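You operate a simulated robot arm through the tools that you are given. There is no shell and no other tool.

Carry out the task below with a simulated robot arm. There is one attempt and no reset: what you move stays moved.

## Task
Change the letter board from joy to toy and tilt it up again.
Fine: lay it flat to swap; the new tile is in the round table drawer, the old one goes there; shut the drawer; leave the board's button and dial. Where these are worked on the way, their far stop is far enough and under half their travel is too little: letter board, round table drawer.

It is judged by the outcome, as a careful person would: the job done as asked, and still so three seconds after it is handed in. It fails if anything else is knocked over, pushed out of place, dropped, spilled or broken.

## Robot
A 6-joint arm with a fingered hand, fixed in place. Base frame: the origin is at the foot of the arm, x ahead of it, y to its left, z up. Readings come in cm, rad, newtons and seconds.
With the tool pointing down near the work surface it reaches from about 24 to 50 cm from the base axis. Its first joint turns from -2.897 to 2.897 rad. Payload 2.3 kg.
The tool frame sits at the grasp point between the pads (the TCP): z along the fingers, y along the line on which they close. The tips reach 2.2 cm beyond it. The gripper opens to 11.2 cm. The gripper's body begins 6 cm behind the TCP. The gripper is a hand of 3 fingers: y runs from the thumb to the fingers, the wrist lies at [0, 0, -21.8] in the tool frame, and closing takes about 1.5 s.
Orientation is that of the tool frame in the base frame, as a unit quaternion [w, x, y, z]. With the fingers straight down and closing along the base's y, the tool's x points along the base's -x, its y along +y and its z along -z.

## Interface
- The arm moves only by the tool arm_command. Its argument "increments" is a list of rows, each an object of numbers (a shift or turn left out is 0, a gripper value left out holds the last): "dx", "dy", "dz": the shift along the tool's x, y, z in units of 200 mm (1.0 is 200 mm); "ax", "ay", "az": the turn, a rotation vector about the tool's x, y, z in units of 45 degrees (1.0 is 45 degrees). In form: [{"dx": .., "dy": .., "dz": .., "ax": .., "ay": .., "az": ..}, ...]. A call has 1 to 20 rows; each row is the pose to reach, as a shift and turn from the pose commanded when the call began, along the tool's axes at that moment. "fingers" is the closure, from 0 (fully open) to 1 (shut), set as the call begins (left out, the last holds). A call with a number of a shift or a turn outside -1 to 1 is refused whole. A row lasts 0.2 s, in which the tool goes at most 5 cm and 0.15 rad; a call with a longer step from one row to the next is refused whole, and so is a gripper value outside its range. Where a pose cannot be reached the arm comes as near as it can. A force on the tool above 70 N (or 10 N above the force at the start of the call, whichever is more), or a blocked arm, ends the call early, and 0.2 s more pass. The fingers move at their own pace (about 7.2 cm/s each) and stop on an object; they squeeze with about 24 N. The grip force told is the motor's: it shows also when the fingers shut on nothing. Time passes only in rows, and 0.2 s behind the last, so rows that repeat a pose let the fingers close. It gives the time, the measured TCP pose, the force on the tool (base axes), the opening and the grip force at its end, in the units of the frame above (readings bear some noise), with the torque about the TCP (base axes, N m) and any sound that the robot's microphone picked up.
- Cameras (640 x 400 px; columns grow to the right, rows downward): "scene" is fixed at [5.15, 49.85, 112.47]; the picture's right is [-0.71, -0.70, 0.00], its down [-0.35, 0.35, -0.87] and it looks along [0.61, -0.62, -0.49] (base axes); focal length 220 px, centre (320, 200). "wrist" rides on the gripper at [6.6, 0.3, -8] in the tool frame; the picture's right is [-0.05, 1.00, 0.00], its down [-0.77, -0.04, -0.64] and it looks along [-0.64, -0.03, 0.77] (tool axes); focal length 275 px, centre (320, 200). There is no depth. A picture from a camera that has moved, and an enlarged one, comes with that camera's place and axes in the base frame and with its lens.
- capture(camera): a new picture of that camera. The clock stands still meanwhile.
- move_column(by): slides the trunk up (or, below 0, down) by that many cm; the arm rides with it, the base frame stays. It gives what a move gives, with no picture.
- curl_fingers(finger1, finger2, thumb_bend): sets how far each is bent, from 0 (flat) to 100 (curled in); at 30 the hand is open as for a grip, at 70 the pads meet at the TCP. One left out holds its place. A second passes; each finger stops where it meets its share of the squeeze, and holds until it gets a number again. A gripper value or a shape takes the hand back. It gives what a move gives, with no picture; readings hold the bend of each and the force on the fingers (four entries, about 0 where the hand has none), thumb and palm.
- hand_shape(shape): the hand has 3 fingers and takes this shape, open, in about a second: jaw (thumb against the fingers, like two jaws); tri (thumb and two fingers); tip (a fingertip pinch); poke (one finger out to press); point (the index stretched); flat (the hand flat); cup (the hand cupped); fist (a fist). The gripper value then closes the fingers along that shape, each until it touches; the sizes above hold for jaw. It gives what a move gives, with no picture.
- zoom(camera, box): a new picture of the part [left, top, right, bottom] of that camera's present view, enlarged. The clock stands still meanwhile.
- finish_job(): hands the job in; it is judged then, once.

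Nothing tells you positions but the pictures and the camera data. Unless the task says otherwise, let go and move clear before handing in.

The tools are called after ">>>" as name(argument=value, ...) on one line, values as JSON. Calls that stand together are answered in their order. arm_command: Moves the arm, as the interface text tells. Its arguments: {"type":"object","properties":{"increments":{"type":"array","items":{"type":"object","properties":{"dx":{"type":"number"},"dy":{"type":"number"},"dz":{"type":"number"},"ax":{"type":"number"},"ay":{"type":"number"},"az":{"type":"number"}}}},"fingers":{"type":"number"}},"required":["increments"]} The other tools are called the same way: move_column (by) slides the trunk up or down; hand_shape (shape) gives the hand a shape; curl_fingers (finger1, finger2, thumb_bend) moves the fingers one by one; capture (camera) takes a picture; zoom (camera, box) takes an enlarged picture of a part of a camera's view; finish_job () hands the job in.

At the start:

```text
clock: 0.0
tcp_pos: [27.38, -10.95, 101.96]
tool_rot: [0.0, 0.001, 1.0, 0.0]
ft_force: [0.4, -0.1, -0.4]
torque: [-0.03, -0.01, 0.01]
gripper_width: 11.2
finger_force: 0.0
shape: jaw
bend: [30.0, 30.0, 30.0]
finger forces: [0.0, 0.1, 0.0, 0.1, 0.1, 0.0]
trunk travel left (down, up): [-27.5, 31.5]
```

scene: 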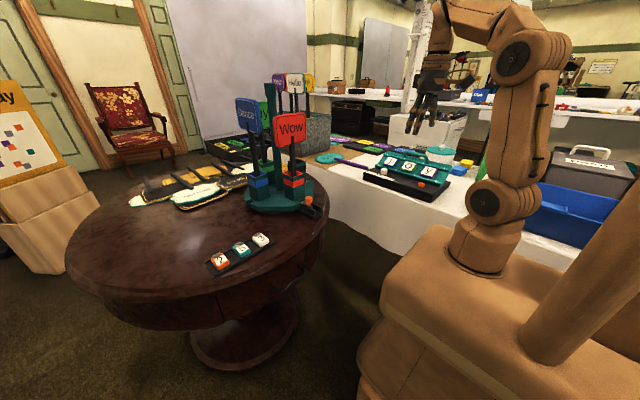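
wrist: 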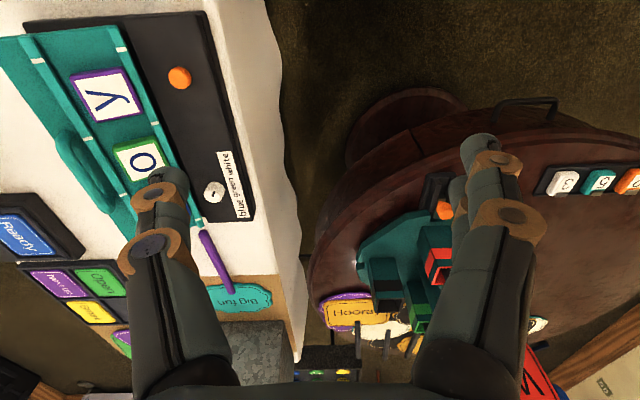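

I see a round table with a stand and three small tiles on it, and a white table with a teal letter board showing J-O-Y. I'll look closer at both before moving.

>>> zoom(camera="scene", box=[340, 130, 480, 217])

>>> zoom(camera="scene", box=[150, 200, 350, 325])

>>> zoom(camera="wrist", box=[0, 0, 320, 200])

>>> zoom(camera="wrist", box=[320, 60, 640, 260])

```text
4.57 times, centred on (410, 174) of scene
camera zoom: at [5.15, 49.85, 112.47], right [-0.71, -0.7, 0.0], down [-0.35, 0.35, -0.87], along [0.61, -0.62, -0.49], focal length 1006 px, centre (-91, 321)
```

zoom: 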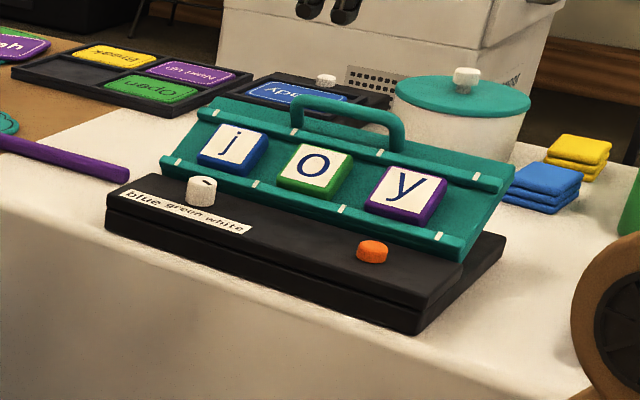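

```text
3.20 times, centred on (250, 262) of scene
camera zoom: at [5.15, 49.85, 112.47], right [-0.71, -0.7, 0.0], down [-0.35, 0.35, -0.87], along [0.61, -0.62, -0.49], focal length 704 px, centre (544, 0)
```

zoom: 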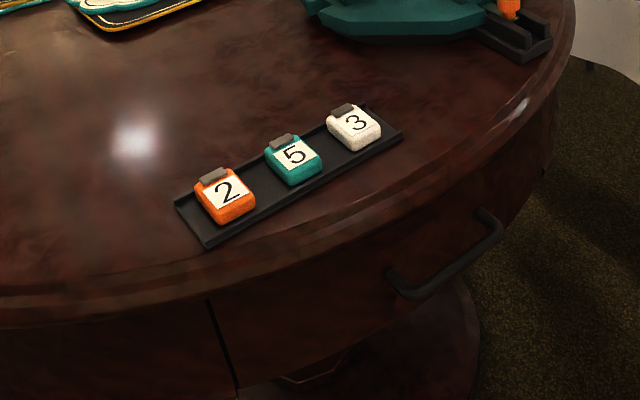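

```text
2.00 times, centred on (160, 100) of wrist
camera zoom: at [20.97, -10.69, 110.02], right [0.05, 1.0, 0.0], down [0.77, -0.04, 0.64], along [0.64, -0.03, -0.77], focal length 551 px, centre (640, 400)
```

zoom: 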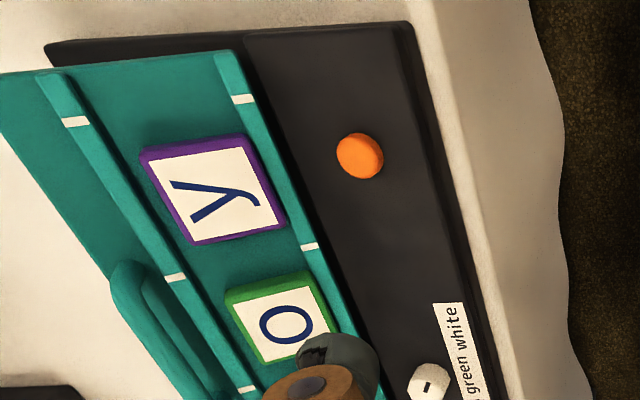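

```text
2.00 times, centred on (480, 160) of wrist
camera zoom: at [20.97, -10.69, 110.02], right [0.05, 1.0, 0.0], down [0.77, -0.04, 0.64], along [0.64, -0.03, -0.77], focal length 551 px, centre (0, 280)
```

zoom: 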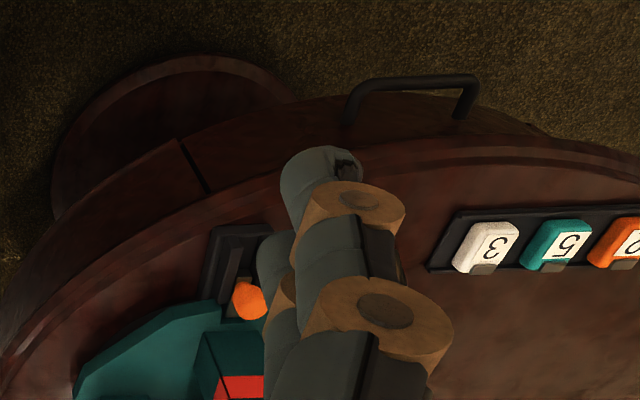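

The letter board lies on the white table at about x 24–52, y −23 to −45. The round table's drawer handle is near (41, 25, 62). I'll move the hand so that the wrist camera gets a clear view of the board.

>>> arm_command(increments=[{"dx": 0.07, "dy": -0.16}, {"dx": 0.14, "dy": -0.33}, {"dx": 0.21, "dy": -0.5}, {"dx": 0.28, "dy": -0.67}, {"dx": 0.35, "dy": -0.84}, {"dx": 0.4, "dy": -1.0}, {"dx": 0.4, "dy": -1.0}])

>>> capture(camera="wrist")

>>> capture(camera="scene")

```text
clock: 1.6
tcp_pos: [24.48, -20.87, 94.74]
tool_rot: [-0.001, 0.002, 1.0, 0.0]
ft_force: [-0.6, 0.0, -0.2]
torque: [0.0, 0.01, 0.01]
gripper_width: 11.2
finger_force: 0.1
shape: jaw
bend: [30.0, 30.0, 30.0]
finger forces: [0.0, 0.0, 0.0, 0.0, 0.1, 0.1]
out of reach, approached as far as the arm can: row 1, 2, 3, 4, 5, 6, 7
trunk travel left (down, up): [-27.5, 31.5]
```

```text
taken
camera wrist: at [18.07, -20.52, 102.94], right [0.05, 1.0, 0.0], down [0.77, -0.04, 0.64], along [0.64, -0.03, -0.77], focal length 275 px, centre (320, 200)
```

wrist: 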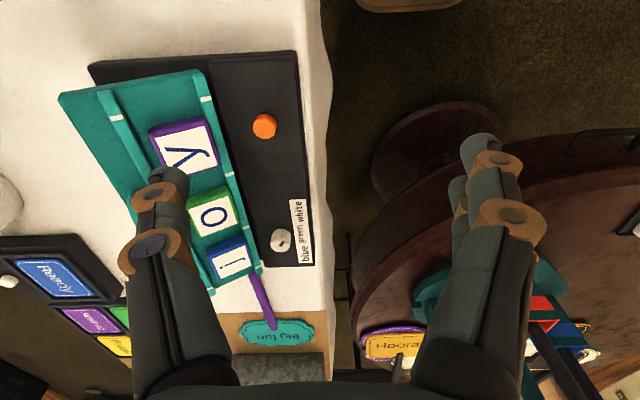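

```text
taken
```

scene: 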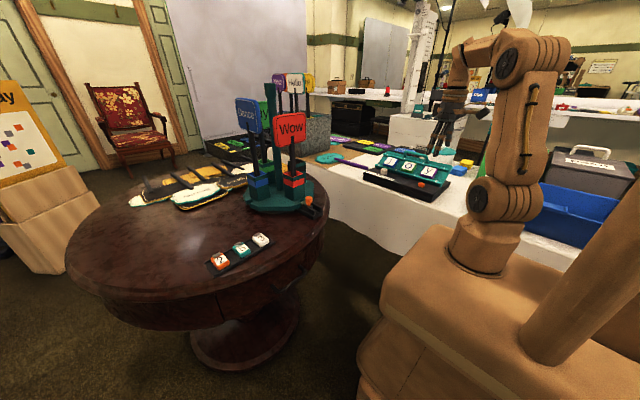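

The tool-down pose at that height is beyond reach, so the arm stopped short. I'll lower it a little to find where the commanded pose is, then look again.

>>> arm_command(increments=[{"dz": 0.1}, {"dz": 0.2}, {"dz": 0.2}])

```text
clock: 2.4
tcp_pos: [24.47, -20.72, 90.58]
tool_rot: [0.0, 0.001, 1.0, 0.0]
ft_force: [0.8, -0.1, 0.0]
torque: [0.0, -0.01, 0.0]
gripper_width: 11.19
finger_force: 0.0
shape: jaw
bend: [30.0, 30.0, 30.0]
finger forces: [0.0, 0.0, 0.0, 0.0, 0.0, 0.1]
trunk travel left (down, up): [-27.5, 31.5]
```

>>> arm_command(increments=[{"dx": 0.07, "dy": -0.12}, {"dx": 0.14, "dy": -0.24}, {"dx": 0.21, "dy": -0.36}, {"dx": 0.28, "dy": -0.48}, {"dx": 0.35, "dy": -0.6}, {"dx": 0.35, "dy": -0.6}])

>>> capture(camera="wrist")

```text
clock: 3.8
tcp_pos: [22.26, -27.03, 86.27]
tool_rot: [-0.001, 0.002, 1.0, -0.002]
ft_force: [-0.2, 0.3, -0.1]
torque: [-0.07, 0.01, -0.01]
gripper_width: 11.17
finger_force: 0.0
shape: jaw
bend: [30.0, 30.0, 30.0]
finger forces: [0.0, 0.1, 0.1, 0.1, 0.0, 0.0]
out of reach, approached as far as the arm can: row 2, 3, 4, 5, 6
trunk travel left (down, up): [-27.5, 31.5]
```

```text
taken
camera wrist: at [15.79, -26.76, 94.36], right [0.05, 1.0, 0.0], down [0.77, -0.04, 0.63], along [0.63, -0.03, -0.77], focal length 275 px, centre (320, 200)
```

wrist: 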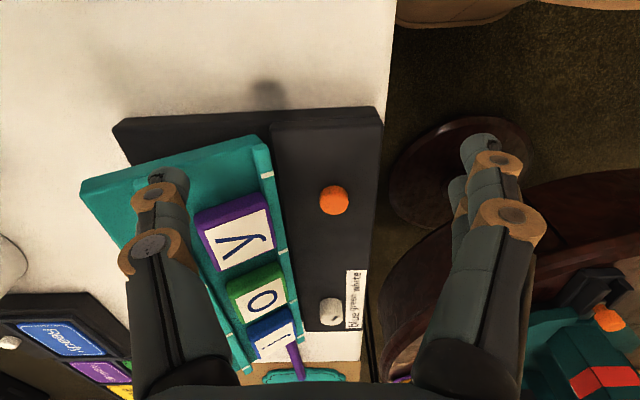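

I can see the board, with the button and dial in front and the tiles on the tilted rack. I'll raise the trunk to gain reach and get a better overview.

>>> move_column(by=15)

>>> capture(camera="wrist")

```text
clock: 5.5
tcp_pos: [22.28, -27.06, 101.16]
tool_rot: [0.0, 0.002, 1.0, -0.002]
ft_force: [0.4, 0.5, -0.1]
torque: [-0.01, 0.0, 0.02]
gripper_width: 11.17
finger_force: 0.0
shape: jaw
bend: [30.0, 30.0, 30.0]
finger forces: [0.1, 0.0, 0.1, 0.0, 0.0, 0.1]
trunk travel left (down, up): [-42.5, 16.5]
```

```text
taken
camera wrist: at [15.79, -26.74, 109.38], right [0.05, 1.0, 0.0], down [0.77, -0.04, 0.63], along [0.63, -0.04, -0.77], focal length 275 px, centre (320, 200)
```

wrist: 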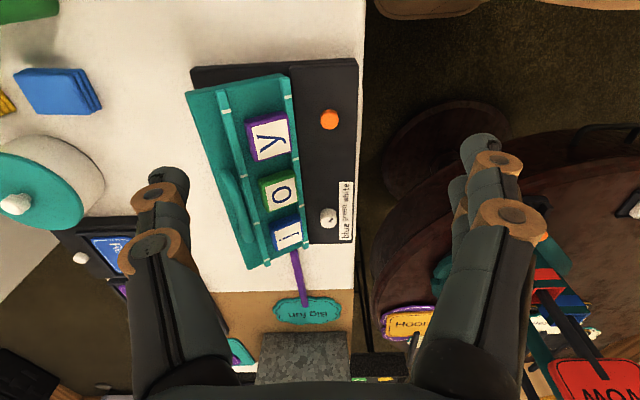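

Now the whole board is visible between the fingers, so I'll zoom in on it.

>>> zoom(camera="wrist", box=[160, 40, 400, 190])

>>> zoom(camera="wrist", box=[200, 150, 360, 280])

>>> zoom(camera="scene", box=[350, 140, 470, 215])

```text
2.67 times, centred on (280, 115) of wrist
camera zoom: at [15.79, -26.74, 109.38], right [0.05, 1.0, 0.0], down [0.77, -0.04, 0.63], along [0.63, -0.04, -0.77], focal length 734 px, centre (427, 427)
```

zoom: 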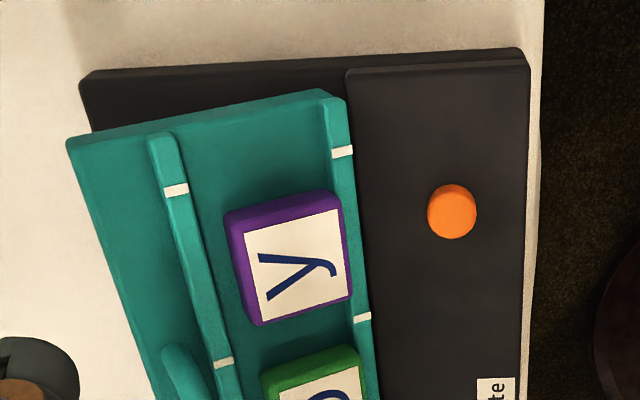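

```text
3.08 times, centred on (280, 215) of wrist
camera zoom: at [15.79, -26.74, 109.38], right [0.05, 1.0, 0.0], down [0.77, -0.04, 0.63], along [0.63, -0.04, -0.77], focal length 847 px, centre (443, 154)
```

zoom: 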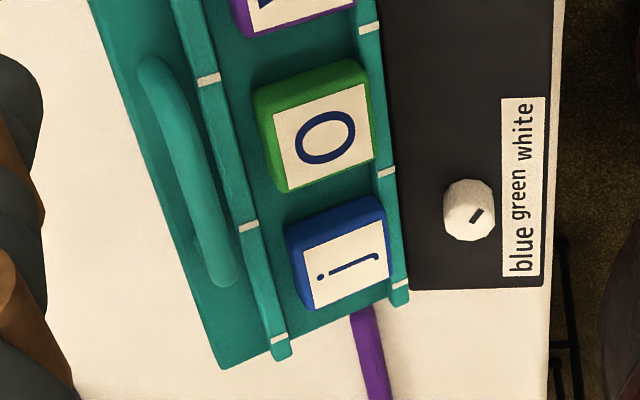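

```text
5.33 times, centred on (410, 178) of scene
camera zoom: at [5.15, 49.85, 112.47], right [-0.71, -0.7, 0.0], down [-0.35, 0.35, -0.87], along [0.61, -0.62, -0.49], focal length 1174 px, centre (-160, 320)
```

zoom: 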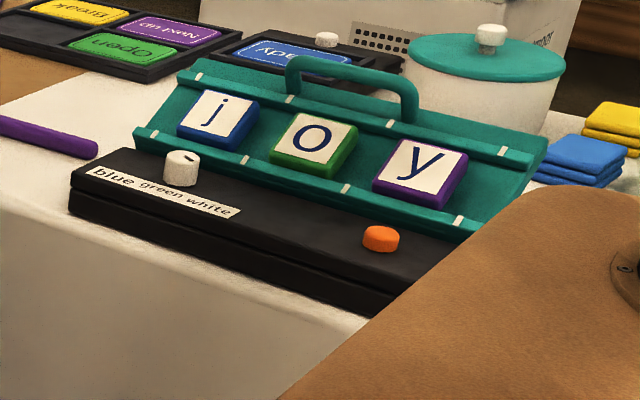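

The rack's handle bar is near y −37, z 86, spanning x 33–42. I'll tilt the hand about 30° outward (toward −y) and move it above the handle.

>>> arm_command(increments=[{"dx": -0.1, "dy": -0.03, "dz": 0.03, "ax": 0.11}, {"dx": -0.22, "dy": -0.08, "dz": 0.08, "ax": 0.22}, {"dx": -0.34, "dy": -0.13, "dz": 0.13, "ax": 0.33}, {"dx": -0.46, "dy": -0.18, "dz": 0.18, "ax": 0.44}, {"dx": -0.58, "dy": -0.23, "dz": 0.22, "ax": 0.55}, {"dx": -0.68, "dy": -0.27, "dz": 0.26, "ax": 0.67}, {"dx": -0.76, "dy": -0.3, "dz": 0.3, "ax": 0.67}, {"dx": -0.76, "dy": -0.3, "dz": 0.3, "ax": 0.67}])

>>> capture(camera="wrist")

>>> capture(camera="scene")

```text
clock: 7.3
tcp_pos: [37.51, -33.04, 95.3]
tool_rot: [-0.002, 0.001, 0.965, -0.262]
ft_force: [-0.4, 0.6, 0.5]
torque: [0.02, 0.0, 0.01]
gripper_width: 11.2
finger_force: 0.1
shape: jaw
bend: [30.0, 30.0, 30.0]
finger forces: [0.0, 0.0, 0.1, 0.0, 0.0, 0.0]
trunk travel left (down, up): [-42.5, 16.5]
```

```text
taken
camera wrist: at [30.93, -28.76, 102.08], right [0.05, 0.86, -0.51], down [0.77, 0.29, 0.57], along [0.63, -0.42, -0.65], focal length 275 px, centre (320, 200)
```

wrist: 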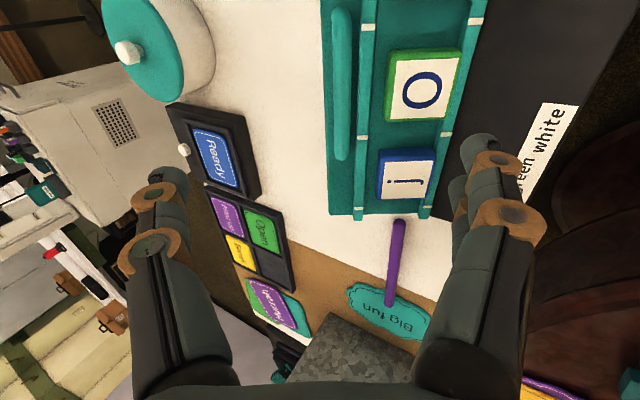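

```text
taken
```

scene: 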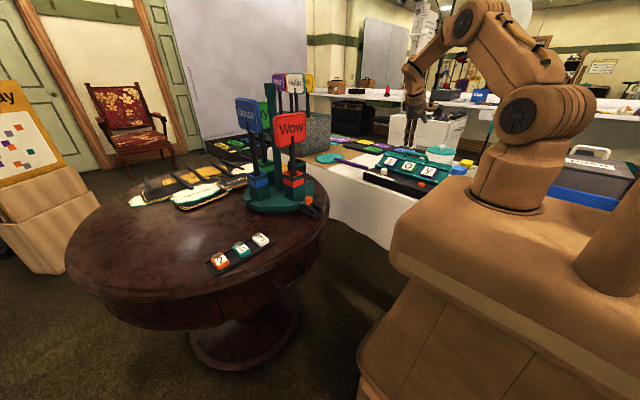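

The pose was reached and the handle is ahead of the thumb side. I'll zoom in to triangulate it more exactly.

>>> zoom(camera="wrist", box=[280, 0, 520, 150])

>>> zoom(camera="scene", box=[350, 120, 470, 195])

```text
2.67 times, centred on (400, 75) of wrist
camera zoom: at [30.93, -28.76, 102.08], right [0.05, 0.86, -0.51], down [0.77, 0.29, 0.57], along [0.63, -0.42, -0.65], focal length 734 px, centre (107, 533)
```

zoom: 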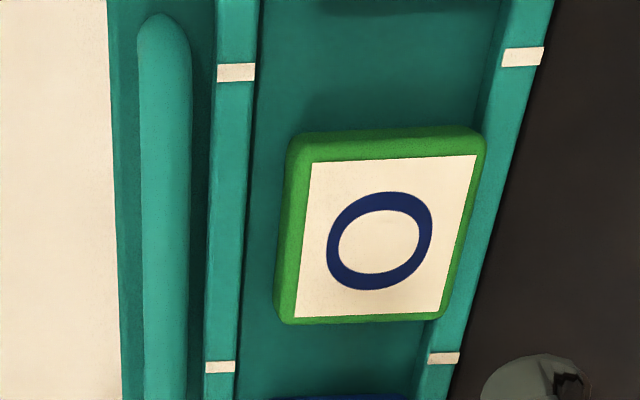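

```text
5.33 times, centred on (410, 158) of scene
camera zoom: at [5.15, 49.85, 112.47], right [-0.71, -0.7, 0.0], down [-0.35, 0.35, -0.87], along [0.61, -0.62, -0.49], focal length 1174 px, centre (-160, 427)
```

zoom: 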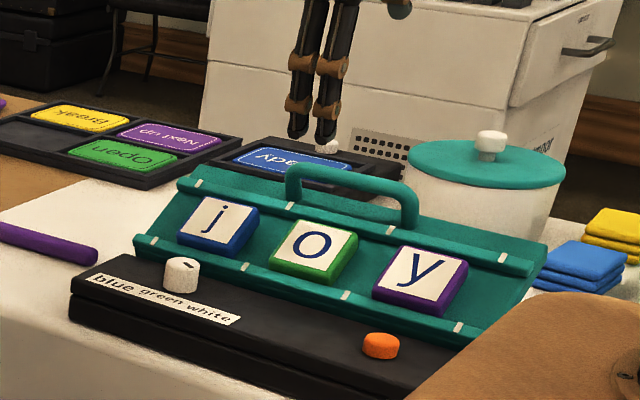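

The handle bar is at about (37.5, −37, 85.8), roughly 1.2 cm thick. I'll half close the fingers and come in along the hand's axis so the tips straddle the bar.

>>> arm_command(increments=[{"dy": 0.02, "dz": 0.05}, {"dy": 0.04, "dz": 0.12}, {"dy": 0.065, "dz": 0.19}, {"dy": 0.065, "dz": 0.26}, {"dy": 0.065, "dz": 0.32}, {"dy": 0.065, "dz": 0.32}], fingers=0.5)

>>> capture(camera="wrist")

>>> zoom(camera="scene", box=[350, 120, 470, 195])

```text
clock: 8.8
tcp_pos: [37.4, -35.17, 89.13]
tool_rot: [-0.001, 0.001, 0.965, -0.262]
ft_force: [0.0, 0.3, -0.7]
torque: [-0.02, 0.0, 0.01]
gripper_width: 5.66
finger_force: 0.0
shape: jaw
bend: [72.0, 72.0, 70.0]
finger forces: [0.0, 0.0, 0.0, 0.0, 0.1, 0.0]
trunk travel left (down, up): [-42.5, 16.5]
```

```text
taken
camera wrist: at [30.97, -30.93, 95.89], right [0.05, 0.86, -0.5], down [0.77, 0.29, 0.57], along [0.63, -0.42, -0.65], focal length 275 px, centre (320, 200)
```

wrist: 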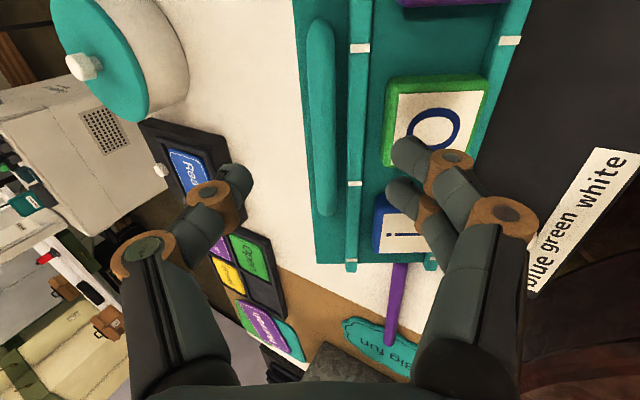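

```text
5.33 times, centred on (410, 158) of scene
camera zoom: at [5.15, 49.85, 112.47], right [-0.71, -0.7, 0.0], down [-0.35, 0.35, -0.87], along [0.61, -0.62, -0.49], focal length 1174 px, centre (-160, 427)
```

zoom: 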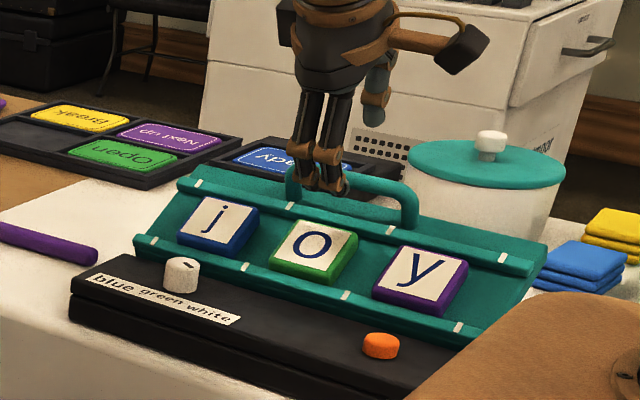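

The fingers straddle the bar correctly. I'll advance the last 2.8 cm and close on it.

>>> arm_command(increments=[{"dz": 0.05}, {"dz": 0.1}, {"dz": 0.14}, {"dz": 0.14}])

>>> capture(camera="wrist")

>>> zoom(camera="scene", box=[350, 120, 470, 195])

```text
clock: 9.8
tcp_pos: [37.46, -36.43, 86.66]
tool_rot: [-0.002, 0.001, 0.965, -0.262]
ft_force: [-0.9, -0.5, -0.8]
torque: [-0.01, -0.01, 0.01]
gripper_width: 5.64
finger_force: 0.0
shape: jaw
bend: [72.0, 72.0, 70.0]
finger forces: [0.0, 0.0, 0.0, 0.1, 0.0, 0.0]
trunk travel left (down, up): [-42.5, 16.5]
```

```text
taken
camera wrist: at [30.94, -32.22, 93.45], right [0.05, 0.86, -0.51], down [0.77, 0.29, 0.57], along [0.63, -0.42, -0.65], focal length 275 px, centre (320, 200)
```

wrist: 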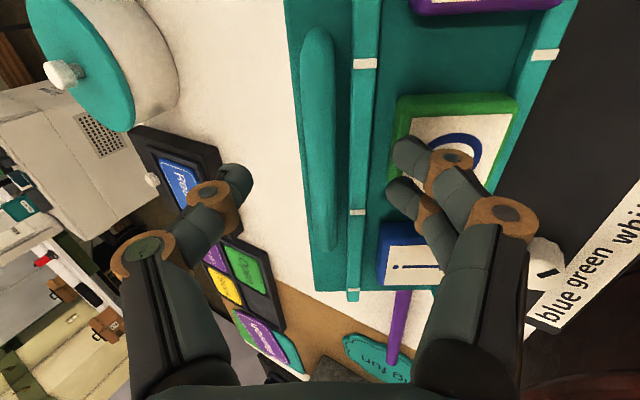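

```text
5.33 times, centred on (410, 158) of scene
camera zoom: at [5.15, 49.85, 112.47], right [-0.71, -0.7, 0.0], down [-0.35, 0.35, -0.87], along [0.61, -0.62, -0.49], focal length 1174 px, centre (-160, 427)
```

zoom: 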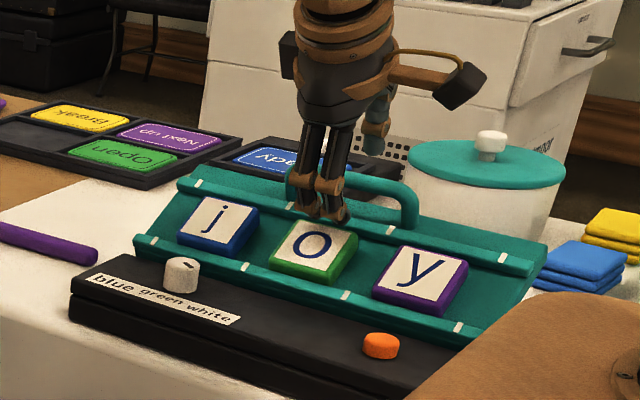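

>>> arm_command(increments=[{"dz": 0.015}, {"dz": 0.03}, {"dz": 0.03}])

>>> arm_command(increments=[{"dz": 0}, {"dz": 0}, {"dz": 0}, {"dz": 0}, {"dz": 0}, {"dz": 0}], fingers=1.0)

>>> capture(camera="wrist")

>>> zoom(camera="scene", box=[350, 120, 470, 195])

```text
clock: 10.6
tcp_pos: [37.36, -36.87, 86.25]
tool_rot: [-0.002, 0.002, 0.965, -0.262]
ft_force: [0.0, 0.6, 2.0]
torque: [0.07, -0.02, 0.01]
gripper_width: 5.62
finger_force: 0.1
shape: jaw
bend: [73.0, 73.0, 70.0]
finger forces: [0.9, 1.5, 0.0, 0.0, 0.0, 0.0]
trunk travel left (down, up): [-42.5, 16.5]
```

```text
clock: 11.9
tcp_pos: [37.29, -37.14, 86.13]
tool_rot: [-0.002, 0.002, 0.966, -0.26]
ft_force: [-0.1, -17.5, 1.9]
torque: [-0.13, 0.01, 0.03]
gripper_width: 0.21
finger_force: 23.9
shape: jaw
bend: [76.0, 76.0, 64.0]
finger forces: [5.3, 5.3, 0.1, 0.0, 23.6, 0.1]
trunk travel left (down, up): [-42.5, 16.5]
```

```text
taken
camera wrist: at [30.96, -32.86, 92.9], right [0.05, 0.86, -0.5], down [0.77, 0.29, 0.57], along [0.63, -0.42, -0.65], focal length 275 px, centre (320, 200)
```

wrist: 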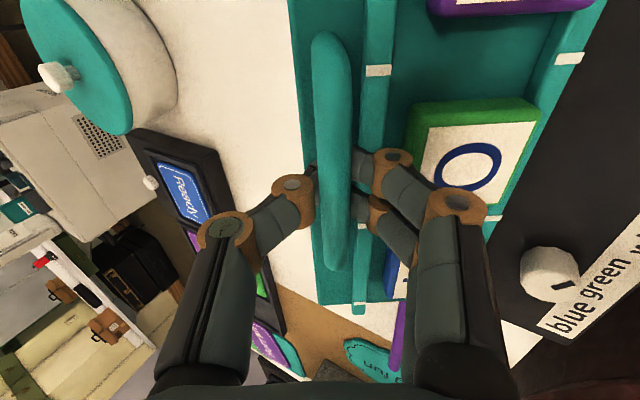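

```text
5.33 times, centred on (410, 158) of scene
camera zoom: at [5.15, 49.85, 112.47], right [-0.71, -0.7, 0.0], down [-0.35, 0.35, -0.87], along [0.61, -0.62, -0.49], focal length 1174 px, centre (-160, 427)
```

zoom: 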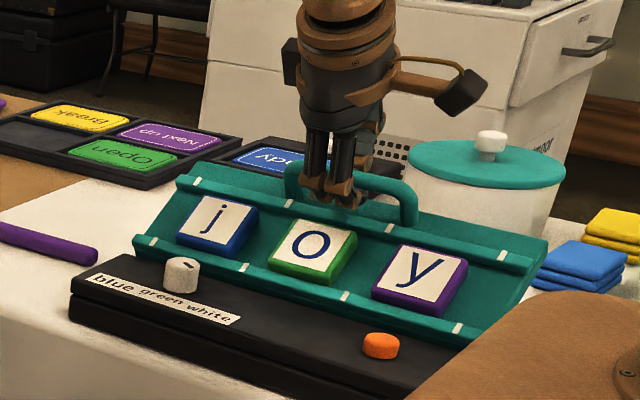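

The hand is closed around the bar. I'll start lowering the rack along its arc, slowly, and check the force.

>>> arm_command(increments=[{"dy": -0.008, "dz": 0.02}, {"dy": -0.016, "dz": 0.04}, {"dy": -0.025, "dz": 0.073}, {"dy": -0.025, "dz": 0.073}])

>>> zoom(camera="scene", box=[350, 120, 470, 195])

```text
clock: 12.9
tcp_pos: [37.36, -38.07, 85.1]
tool_rot: [-0.002, 0.001, 0.965, -0.261]
ft_force: [0.6, -2.4, 0.8]
torque: [0.03, 0.02, -0.03]
gripper_width: 0.08
finger_force: 23.5
shape: jaw
bend: [76.0, 76.0, 65.0]
finger forces: [0.0, 0.0, 0.0, 0.0, 1.3, 0.0]
trunk travel left (down, up): [-42.5, 16.5]
```

```text
5.33 times, centred on (410, 158) of scene
camera zoom: at [5.15, 49.85, 112.47], right [-0.71, -0.7, 0.0], down [-0.35, 0.35, -0.87], along [0.61, -0.62, -0.49], focal length 1174 px, centre (-160, 427)
```

zoom: 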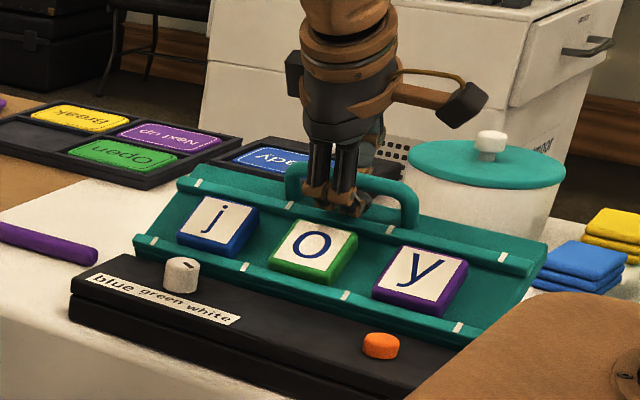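

The rack hasn't moved yet; the fingertips seem to have closed underneath the bar. I'll look closer.

>>> capture(camera="wrist")

>>> zoom(camera="scene", box=[390, 130, 450, 168])

```text
taken
camera wrist: at [30.98, -33.81, 91.93], right [0.05, 0.86, -0.5], down [0.77, 0.29, 0.57], along [0.63, -0.42, -0.65], focal length 275 px, centre (320, 200)
```

wrist: 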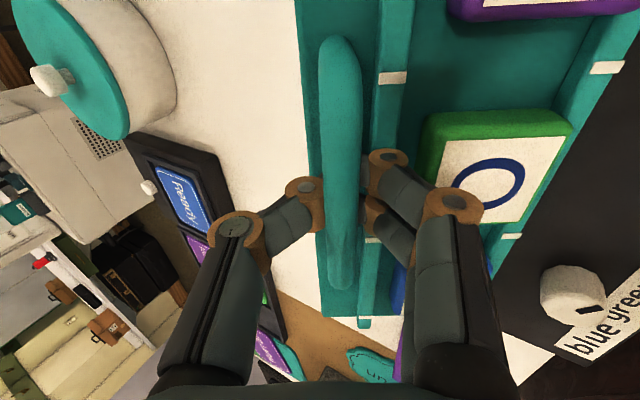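

```text
10.53 times, centred on (420, 149) of scene
camera zoom: at [5.15, 49.85, 112.47], right [-0.71, -0.7, 0.0], down [-0.35, 0.35, -0.87], along [0.61, -0.62, -0.49], focal length 2317 px, centre (-733, 737)
```

zoom: 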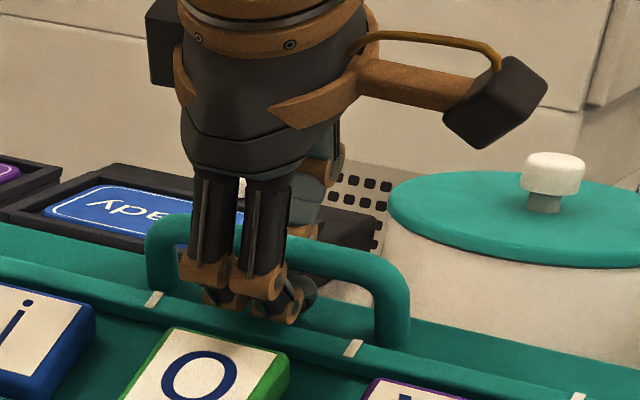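

The bar is caged between the fingers and palm, with the tips right above the plate. I can press the plate down with the fingertips while the bar stays caged, so I'll go on in small steps and watch the force.

>>> arm_command(increments=[{"dy": -0.004, "dz": 0.02}, {"dy": -0.008, "dz": 0.04}, {"dy": -0.012, "dz": 0.06}, {"dy": -0.012, "dz": 0.06}])

>>> zoom(camera="scene", box=[350, 120, 470, 195])

```text
clock: 13.9
tcp_pos: [37.49, -38.96, 84.18]
tool_rot: [-0.001, 0.001, 0.965, -0.263]
ft_force: [0.5, -2.4, 3.9]
torque: [0.1, -0.04, 0.0]
gripper_width: 0.13
finger_force: 24.1
shape: jaw
bend: [77.0, 77.0, 66.0]
finger forces: [0.0, 0.0, 0.0, 0.0, 3.3, 0.1]
trunk travel left (down, up): [-42.5, 16.5]
```

```text
5.33 times, centred on (410, 158) of scene
camera zoom: at [5.15, 49.85, 112.47], right [-0.71, -0.7, 0.0], down [-0.35, 0.35, -0.87], along [0.61, -0.62, -0.49], focal length 1174 px, centre (-160, 427)
```

zoom: 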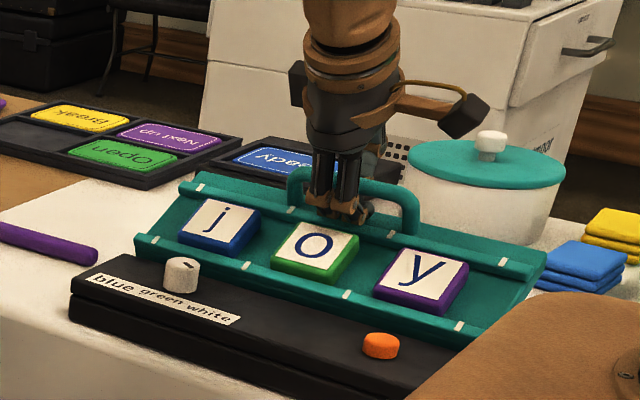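

It is moving down with only about 4 N of force. I'll continue along the arc.

>>> arm_command(increments=[{"dy": -0.002, "dz": 0.03}, {"dy": -0.004, "dz": 0.06}, {"dy": -0.003, "dz": 0.09}, {"dy": 0.0, "dz": 0.12}, {"dy": 0.0, "dz": 0.12}])

>>> zoom(camera="scene", box=[350, 120, 470, 195])

```text
clock: 15.2
tcp_pos: [37.43, -40.25, 82.27]
tool_rot: [-0.001, 0.002, 0.965, -0.262]
ft_force: [0.9, -11.5, 14.5]
torque: [0.73, 0.0, -0.02]
gripper_width: 0.02
finger_force: 24.1
shape: jaw
bend: [77.0, 77.0, 64.0]
finger forces: [12.4, 12.1, 0.0, 0.0, 22.8, 0.0]
trunk travel left (down, up): [-42.5, 16.5]
```

```text
5.33 times, centred on (410, 158) of scene
camera zoom: at [5.15, 49.85, 112.47], right [-0.71, -0.7, 0.0], down [-0.35, 0.35, -0.87], along [0.61, -0.62, -0.49], focal length 1174 px, centre (-160, 427)
```

zoom: 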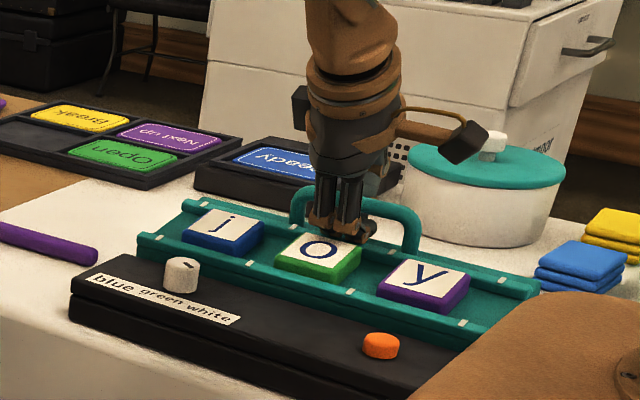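

>>> arm_command(increments=[{"dy": -0.01, "dz": 0.02}, {"dy": -0.01, "dz": 0.05}, {"dy": -0.005, "dz": 0.085}, {"dy": -0.005, "dz": 0.085}])

>>> zoom(camera="scene", box=[350, 120, 470, 195])

>>> capture(camera="wrist")

```text
clock: 16.1
tcp_pos: [37.33, -41.13, 80.78]
tool_rot: [-0.001, 0.001, 0.965, -0.263]
ft_force: [5.0, -15.4, 17.7]
torque: [0.43, -0.01, -0.11]
gripper_width: 0.0
finger_force: 24.0
shape: jaw
bend: [77.0, 77.0, 65.0]
finger forces: [9.7, 9.6, 0.0, 0.1, 11.7, 0.0]
trunk travel left (down, up): [-42.5, 16.5]
```

```text
5.33 times, centred on (410, 158) of scene
camera zoom: at [5.15, 49.85, 112.47], right [-0.71, -0.7, 0.0], down [-0.35, 0.35, -0.87], along [0.61, -0.62, -0.49], focal length 1174 px, centre (-160, 427)
```

zoom: 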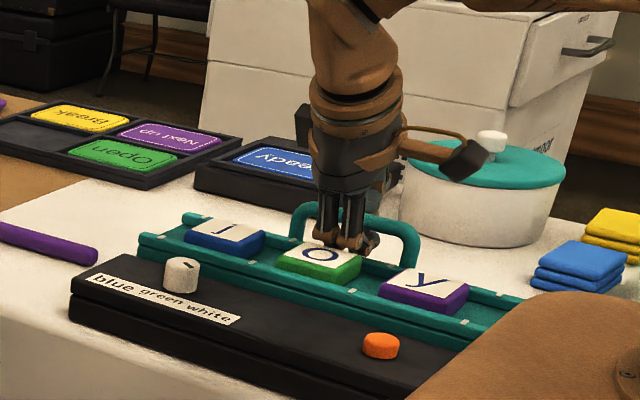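

```text
taken
camera wrist: at [30.87, -36.88, 87.61], right [0.05, 0.86, -0.51], down [0.77, 0.29, 0.57], along [0.63, -0.42, -0.65], focal length 275 px, centre (320, 200)
```

wrist: 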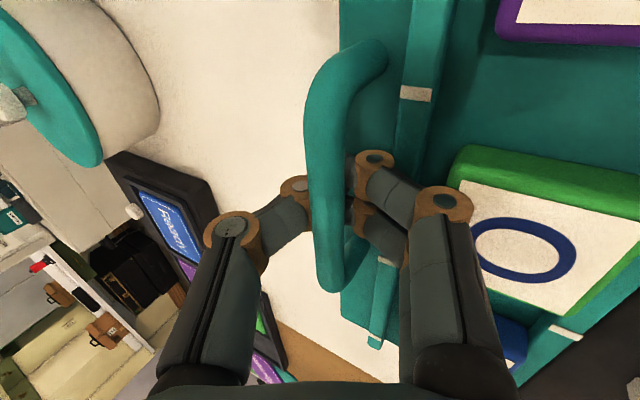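

>>> zoom(camera="scene", box=[360, 150, 400, 190])

>>> zoom(camera="scene", box=[400, 145, 456, 180])

```text
10.00 times, centred on (380, 170) of scene
camera zoom: at [5.15, 49.85, 112.47], right [-0.71, -0.7, 0.0], down [-0.35, 0.35, -0.87], along [0.61, -0.62, -0.49], focal length 2201 px, centre (-280, 500)
```

zoom: 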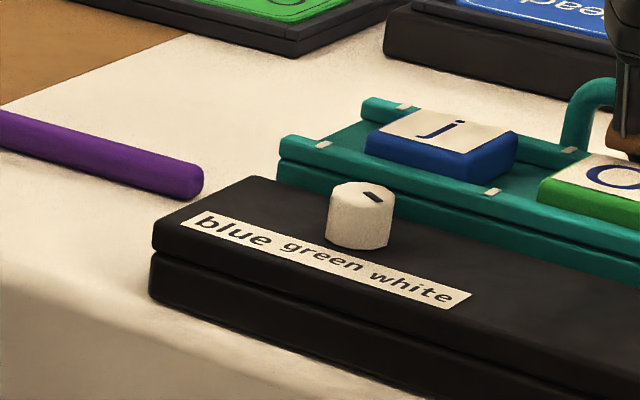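

```text
11.43 times, centred on (428, 162) of scene
camera zoom: at [5.15, 49.85, 112.47], right [-0.71, -0.7, 0.0], down [-0.35, 0.35, -0.87], along [0.61, -0.62, -0.49], focal length 2515 px, centre (-914, 629)
```

zoom: 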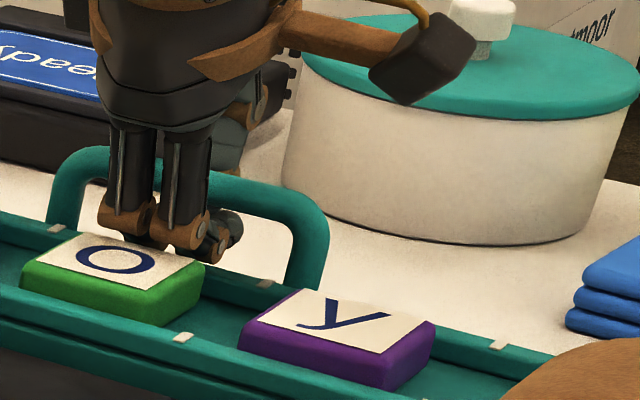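

The rack looks about flat now: both rails are near z 80.4. I'll press slightly more to confirm it's at its lower stop.

>>> arm_command(increments=[{"dy": 0.005, "dz": 0.01}, {"dy": 0.01, "dz": 0.02}, {"dy": 0.012, "dz": 0.03}])

>>> zoom(camera="scene", box=[360, 150, 400, 190])

```text
clock: 16.9
tcp_pos: [37.27, -41.24, 80.43]
tool_rot: [0.002, 0.002, 0.965, -0.264]
ft_force: [8.4, -16.6, 39.8]
torque: [1.03, 0.01, -0.14]
gripper_width: 0.03
finger_force: 24.3
shape: jaw
bend: [77.0, 77.0, 76.0]
finger forces: [17.8, 17.3, 0.0, 0.1, 10.4, 0.1]
trunk travel left (down, up): [-42.5, 16.5]
```

```text
10.00 times, centred on (380, 170) of scene
camera zoom: at [5.15, 49.85, 112.47], right [-0.71, -0.7, 0.0], down [-0.35, 0.35, -0.87], along [0.61, -0.62, -0.49], focal length 2201 px, centre (-280, 500)
```

zoom: 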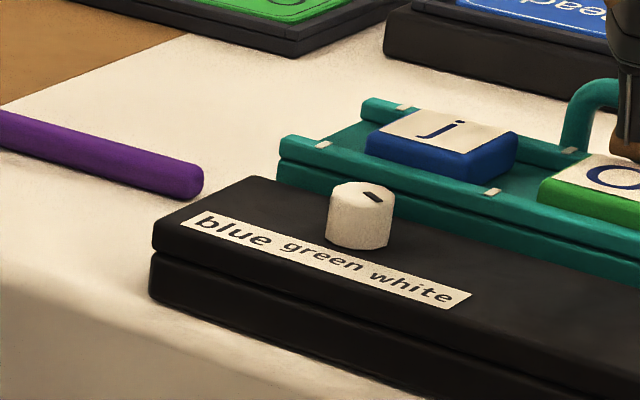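

It's at the stop: the force rose with no movement. I'll back off a bit, then open the fingers and retreat.

>>> arm_command(increments=[{"dz": -0.02}, {"dz": -0.045}, {"dz": -0.045}])

>>> zoom(camera="scene", box=[380, 130, 460, 180])

```text
clock: 17.8
tcp_pos: [37.35, -41.08, 80.73]
tool_rot: [-0.001, 0.001, 0.966, -0.26]
ft_force: [1.7, -31.1, 13.3]
torque: [0.21, 0.06, 0.05]
gripper_width: 0.03
finger_force: 23.8
shape: jaw
bend: [77.0, 77.0, 77.0]
finger forces: [7.0, 7.3, 0.1, 0.0, 19.7, 0.1]
trunk travel left (down, up): [-42.5, 16.5]
```

```text
8.00 times, centred on (420, 155) of scene
camera zoom: at [5.15, 49.85, 112.47], right [-0.71, -0.7, 0.0], down [-0.35, 0.35, -0.87], along [0.61, -0.62, -0.49], focal length 1761 px, centre (-480, 560)
```

zoom: 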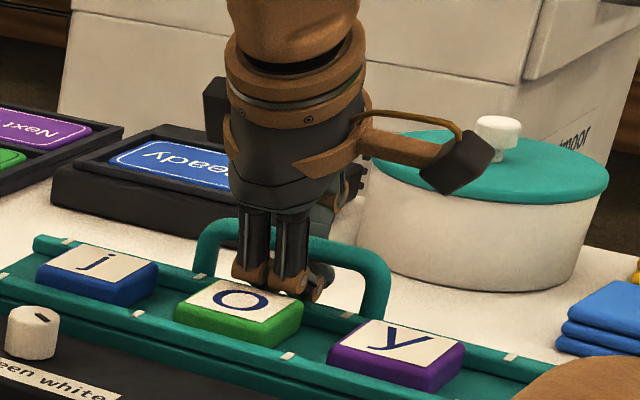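

>>> arm_command(increments=[{"dz": -0.01}, {"dz": -0.02}, {"dz": -0.03}, {"dz": -0.03}], fingers=0.6)

>>> capture(camera="wrist")

>>> zoom(camera="scene", box=[380, 130, 460, 180])

```text
clock: 18.8
tcp_pos: [37.14, -40.63, 81.53]
tool_rot: [-0.001, 0.002, 0.965, -0.261]
ft_force: [1.9, -18.8, 20.0]
torque: [0.43, -0.03, -0.09]
gripper_width: 3.32
finger_force: 0.1
shape: jaw
bend: [76.0, 76.0, 70.0]
finger forces: [13.7, 13.7, 0.0, 0.0, 0.0, 0.0]
trunk travel left (down, up): [-42.5, 16.5]
```

```text
taken
camera wrist: at [30.71, -36.28, 88.29], right [0.05, 0.86, -0.5], down [0.77, 0.29, 0.57], along [0.63, -0.42, -0.65], focal length 275 px, centre (320, 200)
```

wrist: 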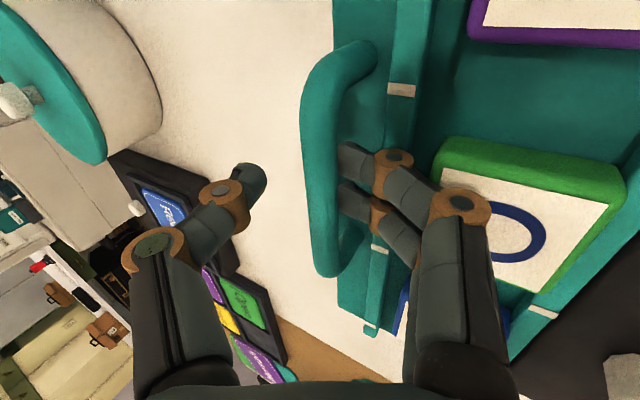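

```text
8.00 times, centred on (420, 155) of scene
camera zoom: at [5.15, 49.85, 112.47], right [-0.71, -0.7, 0.0], down [-0.35, 0.35, -0.87], along [0.61, -0.62, -0.49], focal length 1761 px, centre (-480, 560)
```

zoom: 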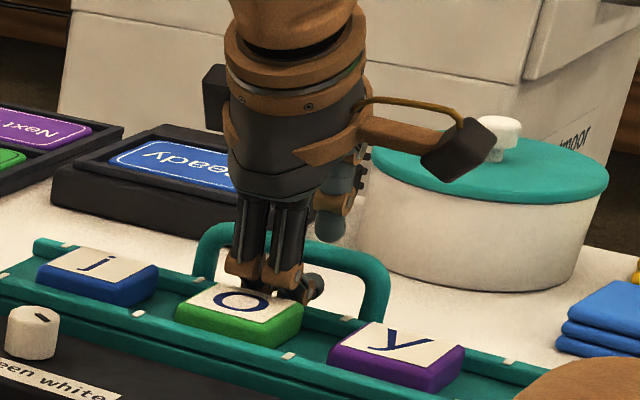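

The thumb is off the bar, but the fingers still press lightly beside it. I'll retreat along the hand's axis.

>>> arm_command(increments=[{"dz": -0.03}, {"dz": -0.06}, {"dz": -0.09}, {"dz": -0.09}])

>>> zoom(camera="scene", box=[380, 130, 460, 180])

>>> capture(camera="wrist")

```text
clock: 19.8
tcp_pos: [37.35, -39.6, 83.0]
tool_rot: [-0.002, 0.002, 0.965, -0.261]
ft_force: [-0.7, -1.4, 3.5]
torque: [0.04, 0.01, 0.01]
gripper_width: 4.18
finger_force: 0.0
shape: jaw
bend: [74.0, 74.0, 70.0]
finger forces: [1.9, 1.8, 0.0, 0.1, 0.0, 0.0]
trunk travel left (down, up): [-42.5, 16.5]
```

```text
8.00 times, centred on (420, 155) of scene
camera zoom: at [5.15, 49.85, 112.47], right [-0.71, -0.7, 0.0], down [-0.35, 0.35, -0.87], along [0.61, -0.62, -0.49], focal length 1761 px, centre (-480, 560)
```

zoom: 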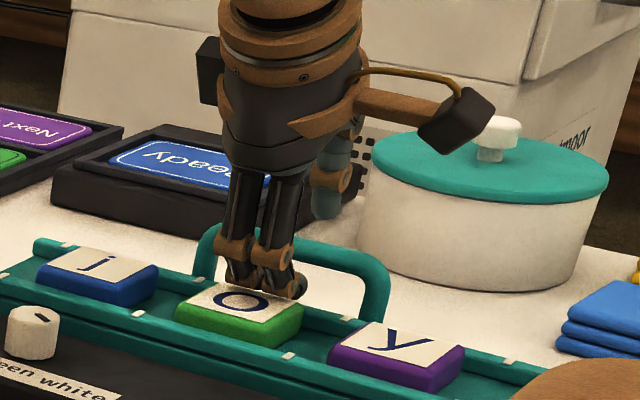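

```text
taken
camera wrist: at [30.82, -35.27, 89.79], right [0.05, 0.86, -0.5], down [0.77, 0.29, 0.57], along [0.63, -0.42, -0.65], focal length 275 px, centre (320, 200)
```

wrist: 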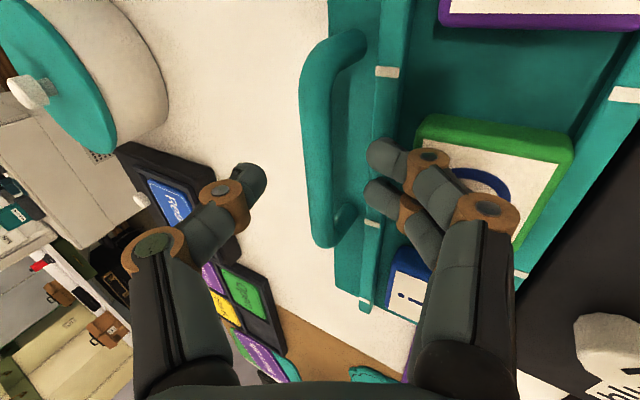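

Fingers are clear of the bar and the rack stays flat. I'll rise straight up.

>>> arm_command(increments=[{"dy": -0.05, "dz": -0.086}, {"dy": -0.1, "dz": -0.173}, {"dy": -0.15, "dz": -0.26}, {"dy": -0.2, "dz": -0.346}, {"dy": -0.25, "dz": -0.432}, {"dy": -0.25, "dz": -0.432}], fingers=0.3)

>>> capture(camera="wrist")

>>> zoom(camera="scene", box=[350, 120, 470, 195])

```text
clock: 21.1
tcp_pos: [37.56, -39.86, 92.96]
tool_rot: [-0.002, 0.001, 0.965, -0.261]
ft_force: [0.3, -0.1, -0.1]
torque: [-0.02, 0.01, 0.04]
gripper_width: 7.82
finger_force: 0.0
shape: jaw
bend: [67.0, 67.0, 64.0]
finger forces: [0.0, 0.0, 0.0, 0.0, 0.0, 0.0]
trunk travel left (down, up): [-42.5, 16.5]
```

```text
taken
camera wrist: at [31.1, -35.39, 99.88], right [0.05, 0.86, -0.5], down [0.77, 0.29, 0.57], along [0.63, -0.42, -0.65], focal length 275 px, centre (320, 200)
```

wrist: 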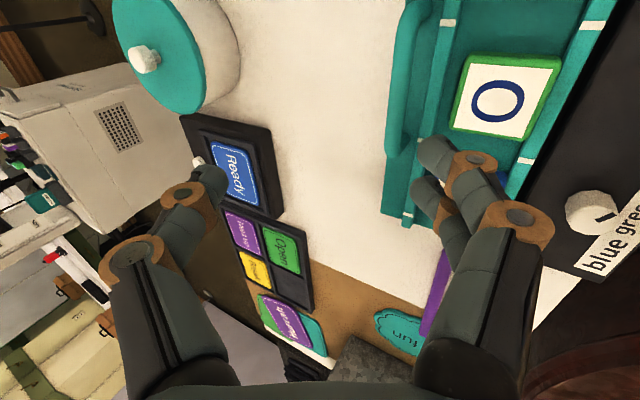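

```text
5.33 times, centred on (410, 158) of scene
camera zoom: at [5.15, 49.85, 112.47], right [-0.71, -0.7, 0.0], down [-0.35, 0.35, -0.87], along [0.61, -0.62, -0.49], focal length 1174 px, centre (-160, 427)
```

zoom: 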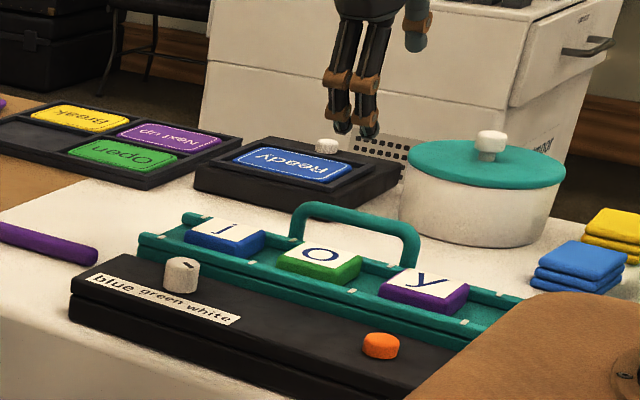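

The rack is flat. Next is the drawer, so I'll swing the arm back and around to the round table with the tool straightened.

>>> arm_command(increments=[{"dx": 0.053, "dy": 0.116, "dz": -0.084, "ax": -0.096}, {"dx": 0.107, "dy": 0.233, "dz": -0.168, "ax": -0.19}, {"dx": 0.16, "dy": 0.35, "dz": -0.25, "ax": -0.287}, {"dx": 0.214, "dy": 0.466, "dz": -0.335, "ax": -0.383}, {"dx": 0.268, "dy": 0.582, "dz": -0.42, "ax": -0.48}, {"dx": 0.32, "dy": 0.7, "dz": -0.5, "ax": -0.575}, {"dx": 0.375, "dy": 0.815, "dz": -0.587, "ax": -0.67}, {"dx": 0.375, "dy": 0.815, "dz": -0.587, "ax": -0.67}], fingers=0)

```text
clock: 22.9
tcp_pos: [29.99, -19.48, 95.04]
tool_rot: [-0.002, 0.002, 1.0, -0.001]
ft_force: [-0.4, 1.4, -0.3]
torque: [0.0, 0.04, 0.02]
gripper_width: 11.2
finger_force: 0.1
shape: jaw
bend: [30.0, 30.0, 30.0]
finger forces: [0.1, 0.0, 0.0, 0.0, 0.0, 0.0]
trunk travel left (down, up): [-42.5, 16.5]
```

>>> arm_command(increments=[{"dx": 0.02, "dy": 0.2}, {"dx": 0.05, "dy": 0.42}, {"dx": 0.08, "dy": 0.64}, {"dx": 0.1, "dy": 0.86}, {"dx": 0.1, "dy": 1.0}, {"dx": 0.1, "dy": 1.0}])

>>> arm_command(increments=[{"dx": 0.05, "dy": 0.2, "dz": 0.05}, {"dx": 0.1, "dy": 0.42, "dz": 0.1}, {"dx": 0.15, "dy": 0.64, "dz": 0.15}, {"dx": 0.18, "dy": 0.85, "dz": 0.2}, {"dx": 0.2, "dy": 1.0, "dz": 0.25}, {"dx": 0.2, "dy": 1.0, "dz": 0.25}])

>>> capture(camera="wrist")

>>> capture(camera="scene")

```text
clock: 24.4
tcp_pos: [28.1, 0.69, 94.71]
tool_rot: [-0.001, 0.001, 1.0, -0.002]
ft_force: [-0.4, 0.7, -0.9]
torque: [0.0, -0.01, 0.0]
gripper_width: 11.17
finger_force: 0.0
shape: jaw
bend: [30.0, 30.0, 30.0]
finger forces: [0.0, 0.0, 0.0, 0.0, 0.0, 0.0]
trunk travel left (down, up): [-42.5, 16.5]
```

```text
clock: 25.8
tcp_pos: [24.18, 20.34, 89.78]
tool_rot: [-0.001, 0.003, 1.0, -0.002]
ft_force: [-0.8, -0.1, -0.8]
torque: [0.0, -0.01, -0.02]
gripper_width: 11.2
finger_force: 0.0
shape: jaw
bend: [30.0, 30.0, 30.0]
finger forces: [0.0, 0.0, 0.0, 0.1, 0.0, 0.1]
trunk travel left (down, up): [-42.5, 16.5]
```

```text
taken
camera wrist: at [17.66, 20.78, 97.8], right [0.05, 1.0, 0.0], down [0.77, -0.04, 0.63], along [0.63, -0.04, -0.77], focal length 275 px, centre (320, 200)
```

wrist: 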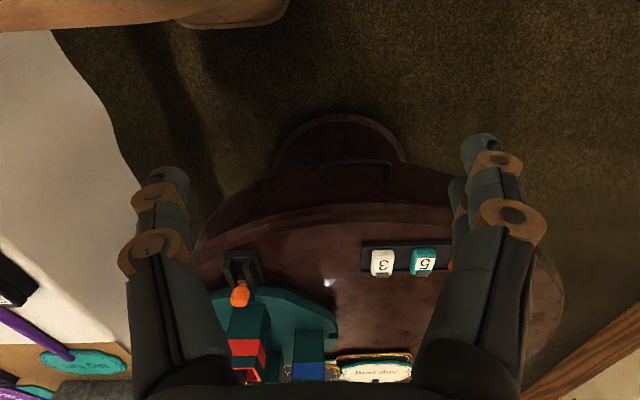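

```text
taken
```

scene: 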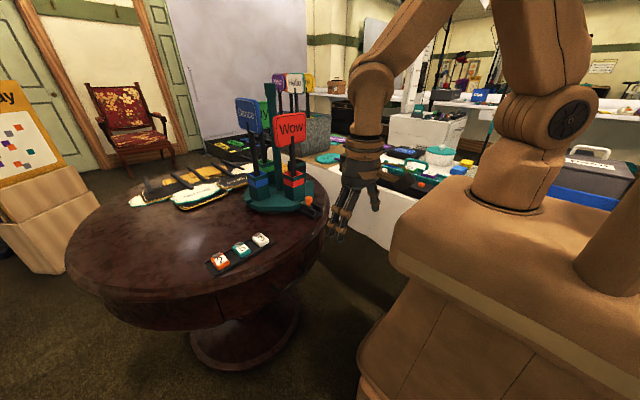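

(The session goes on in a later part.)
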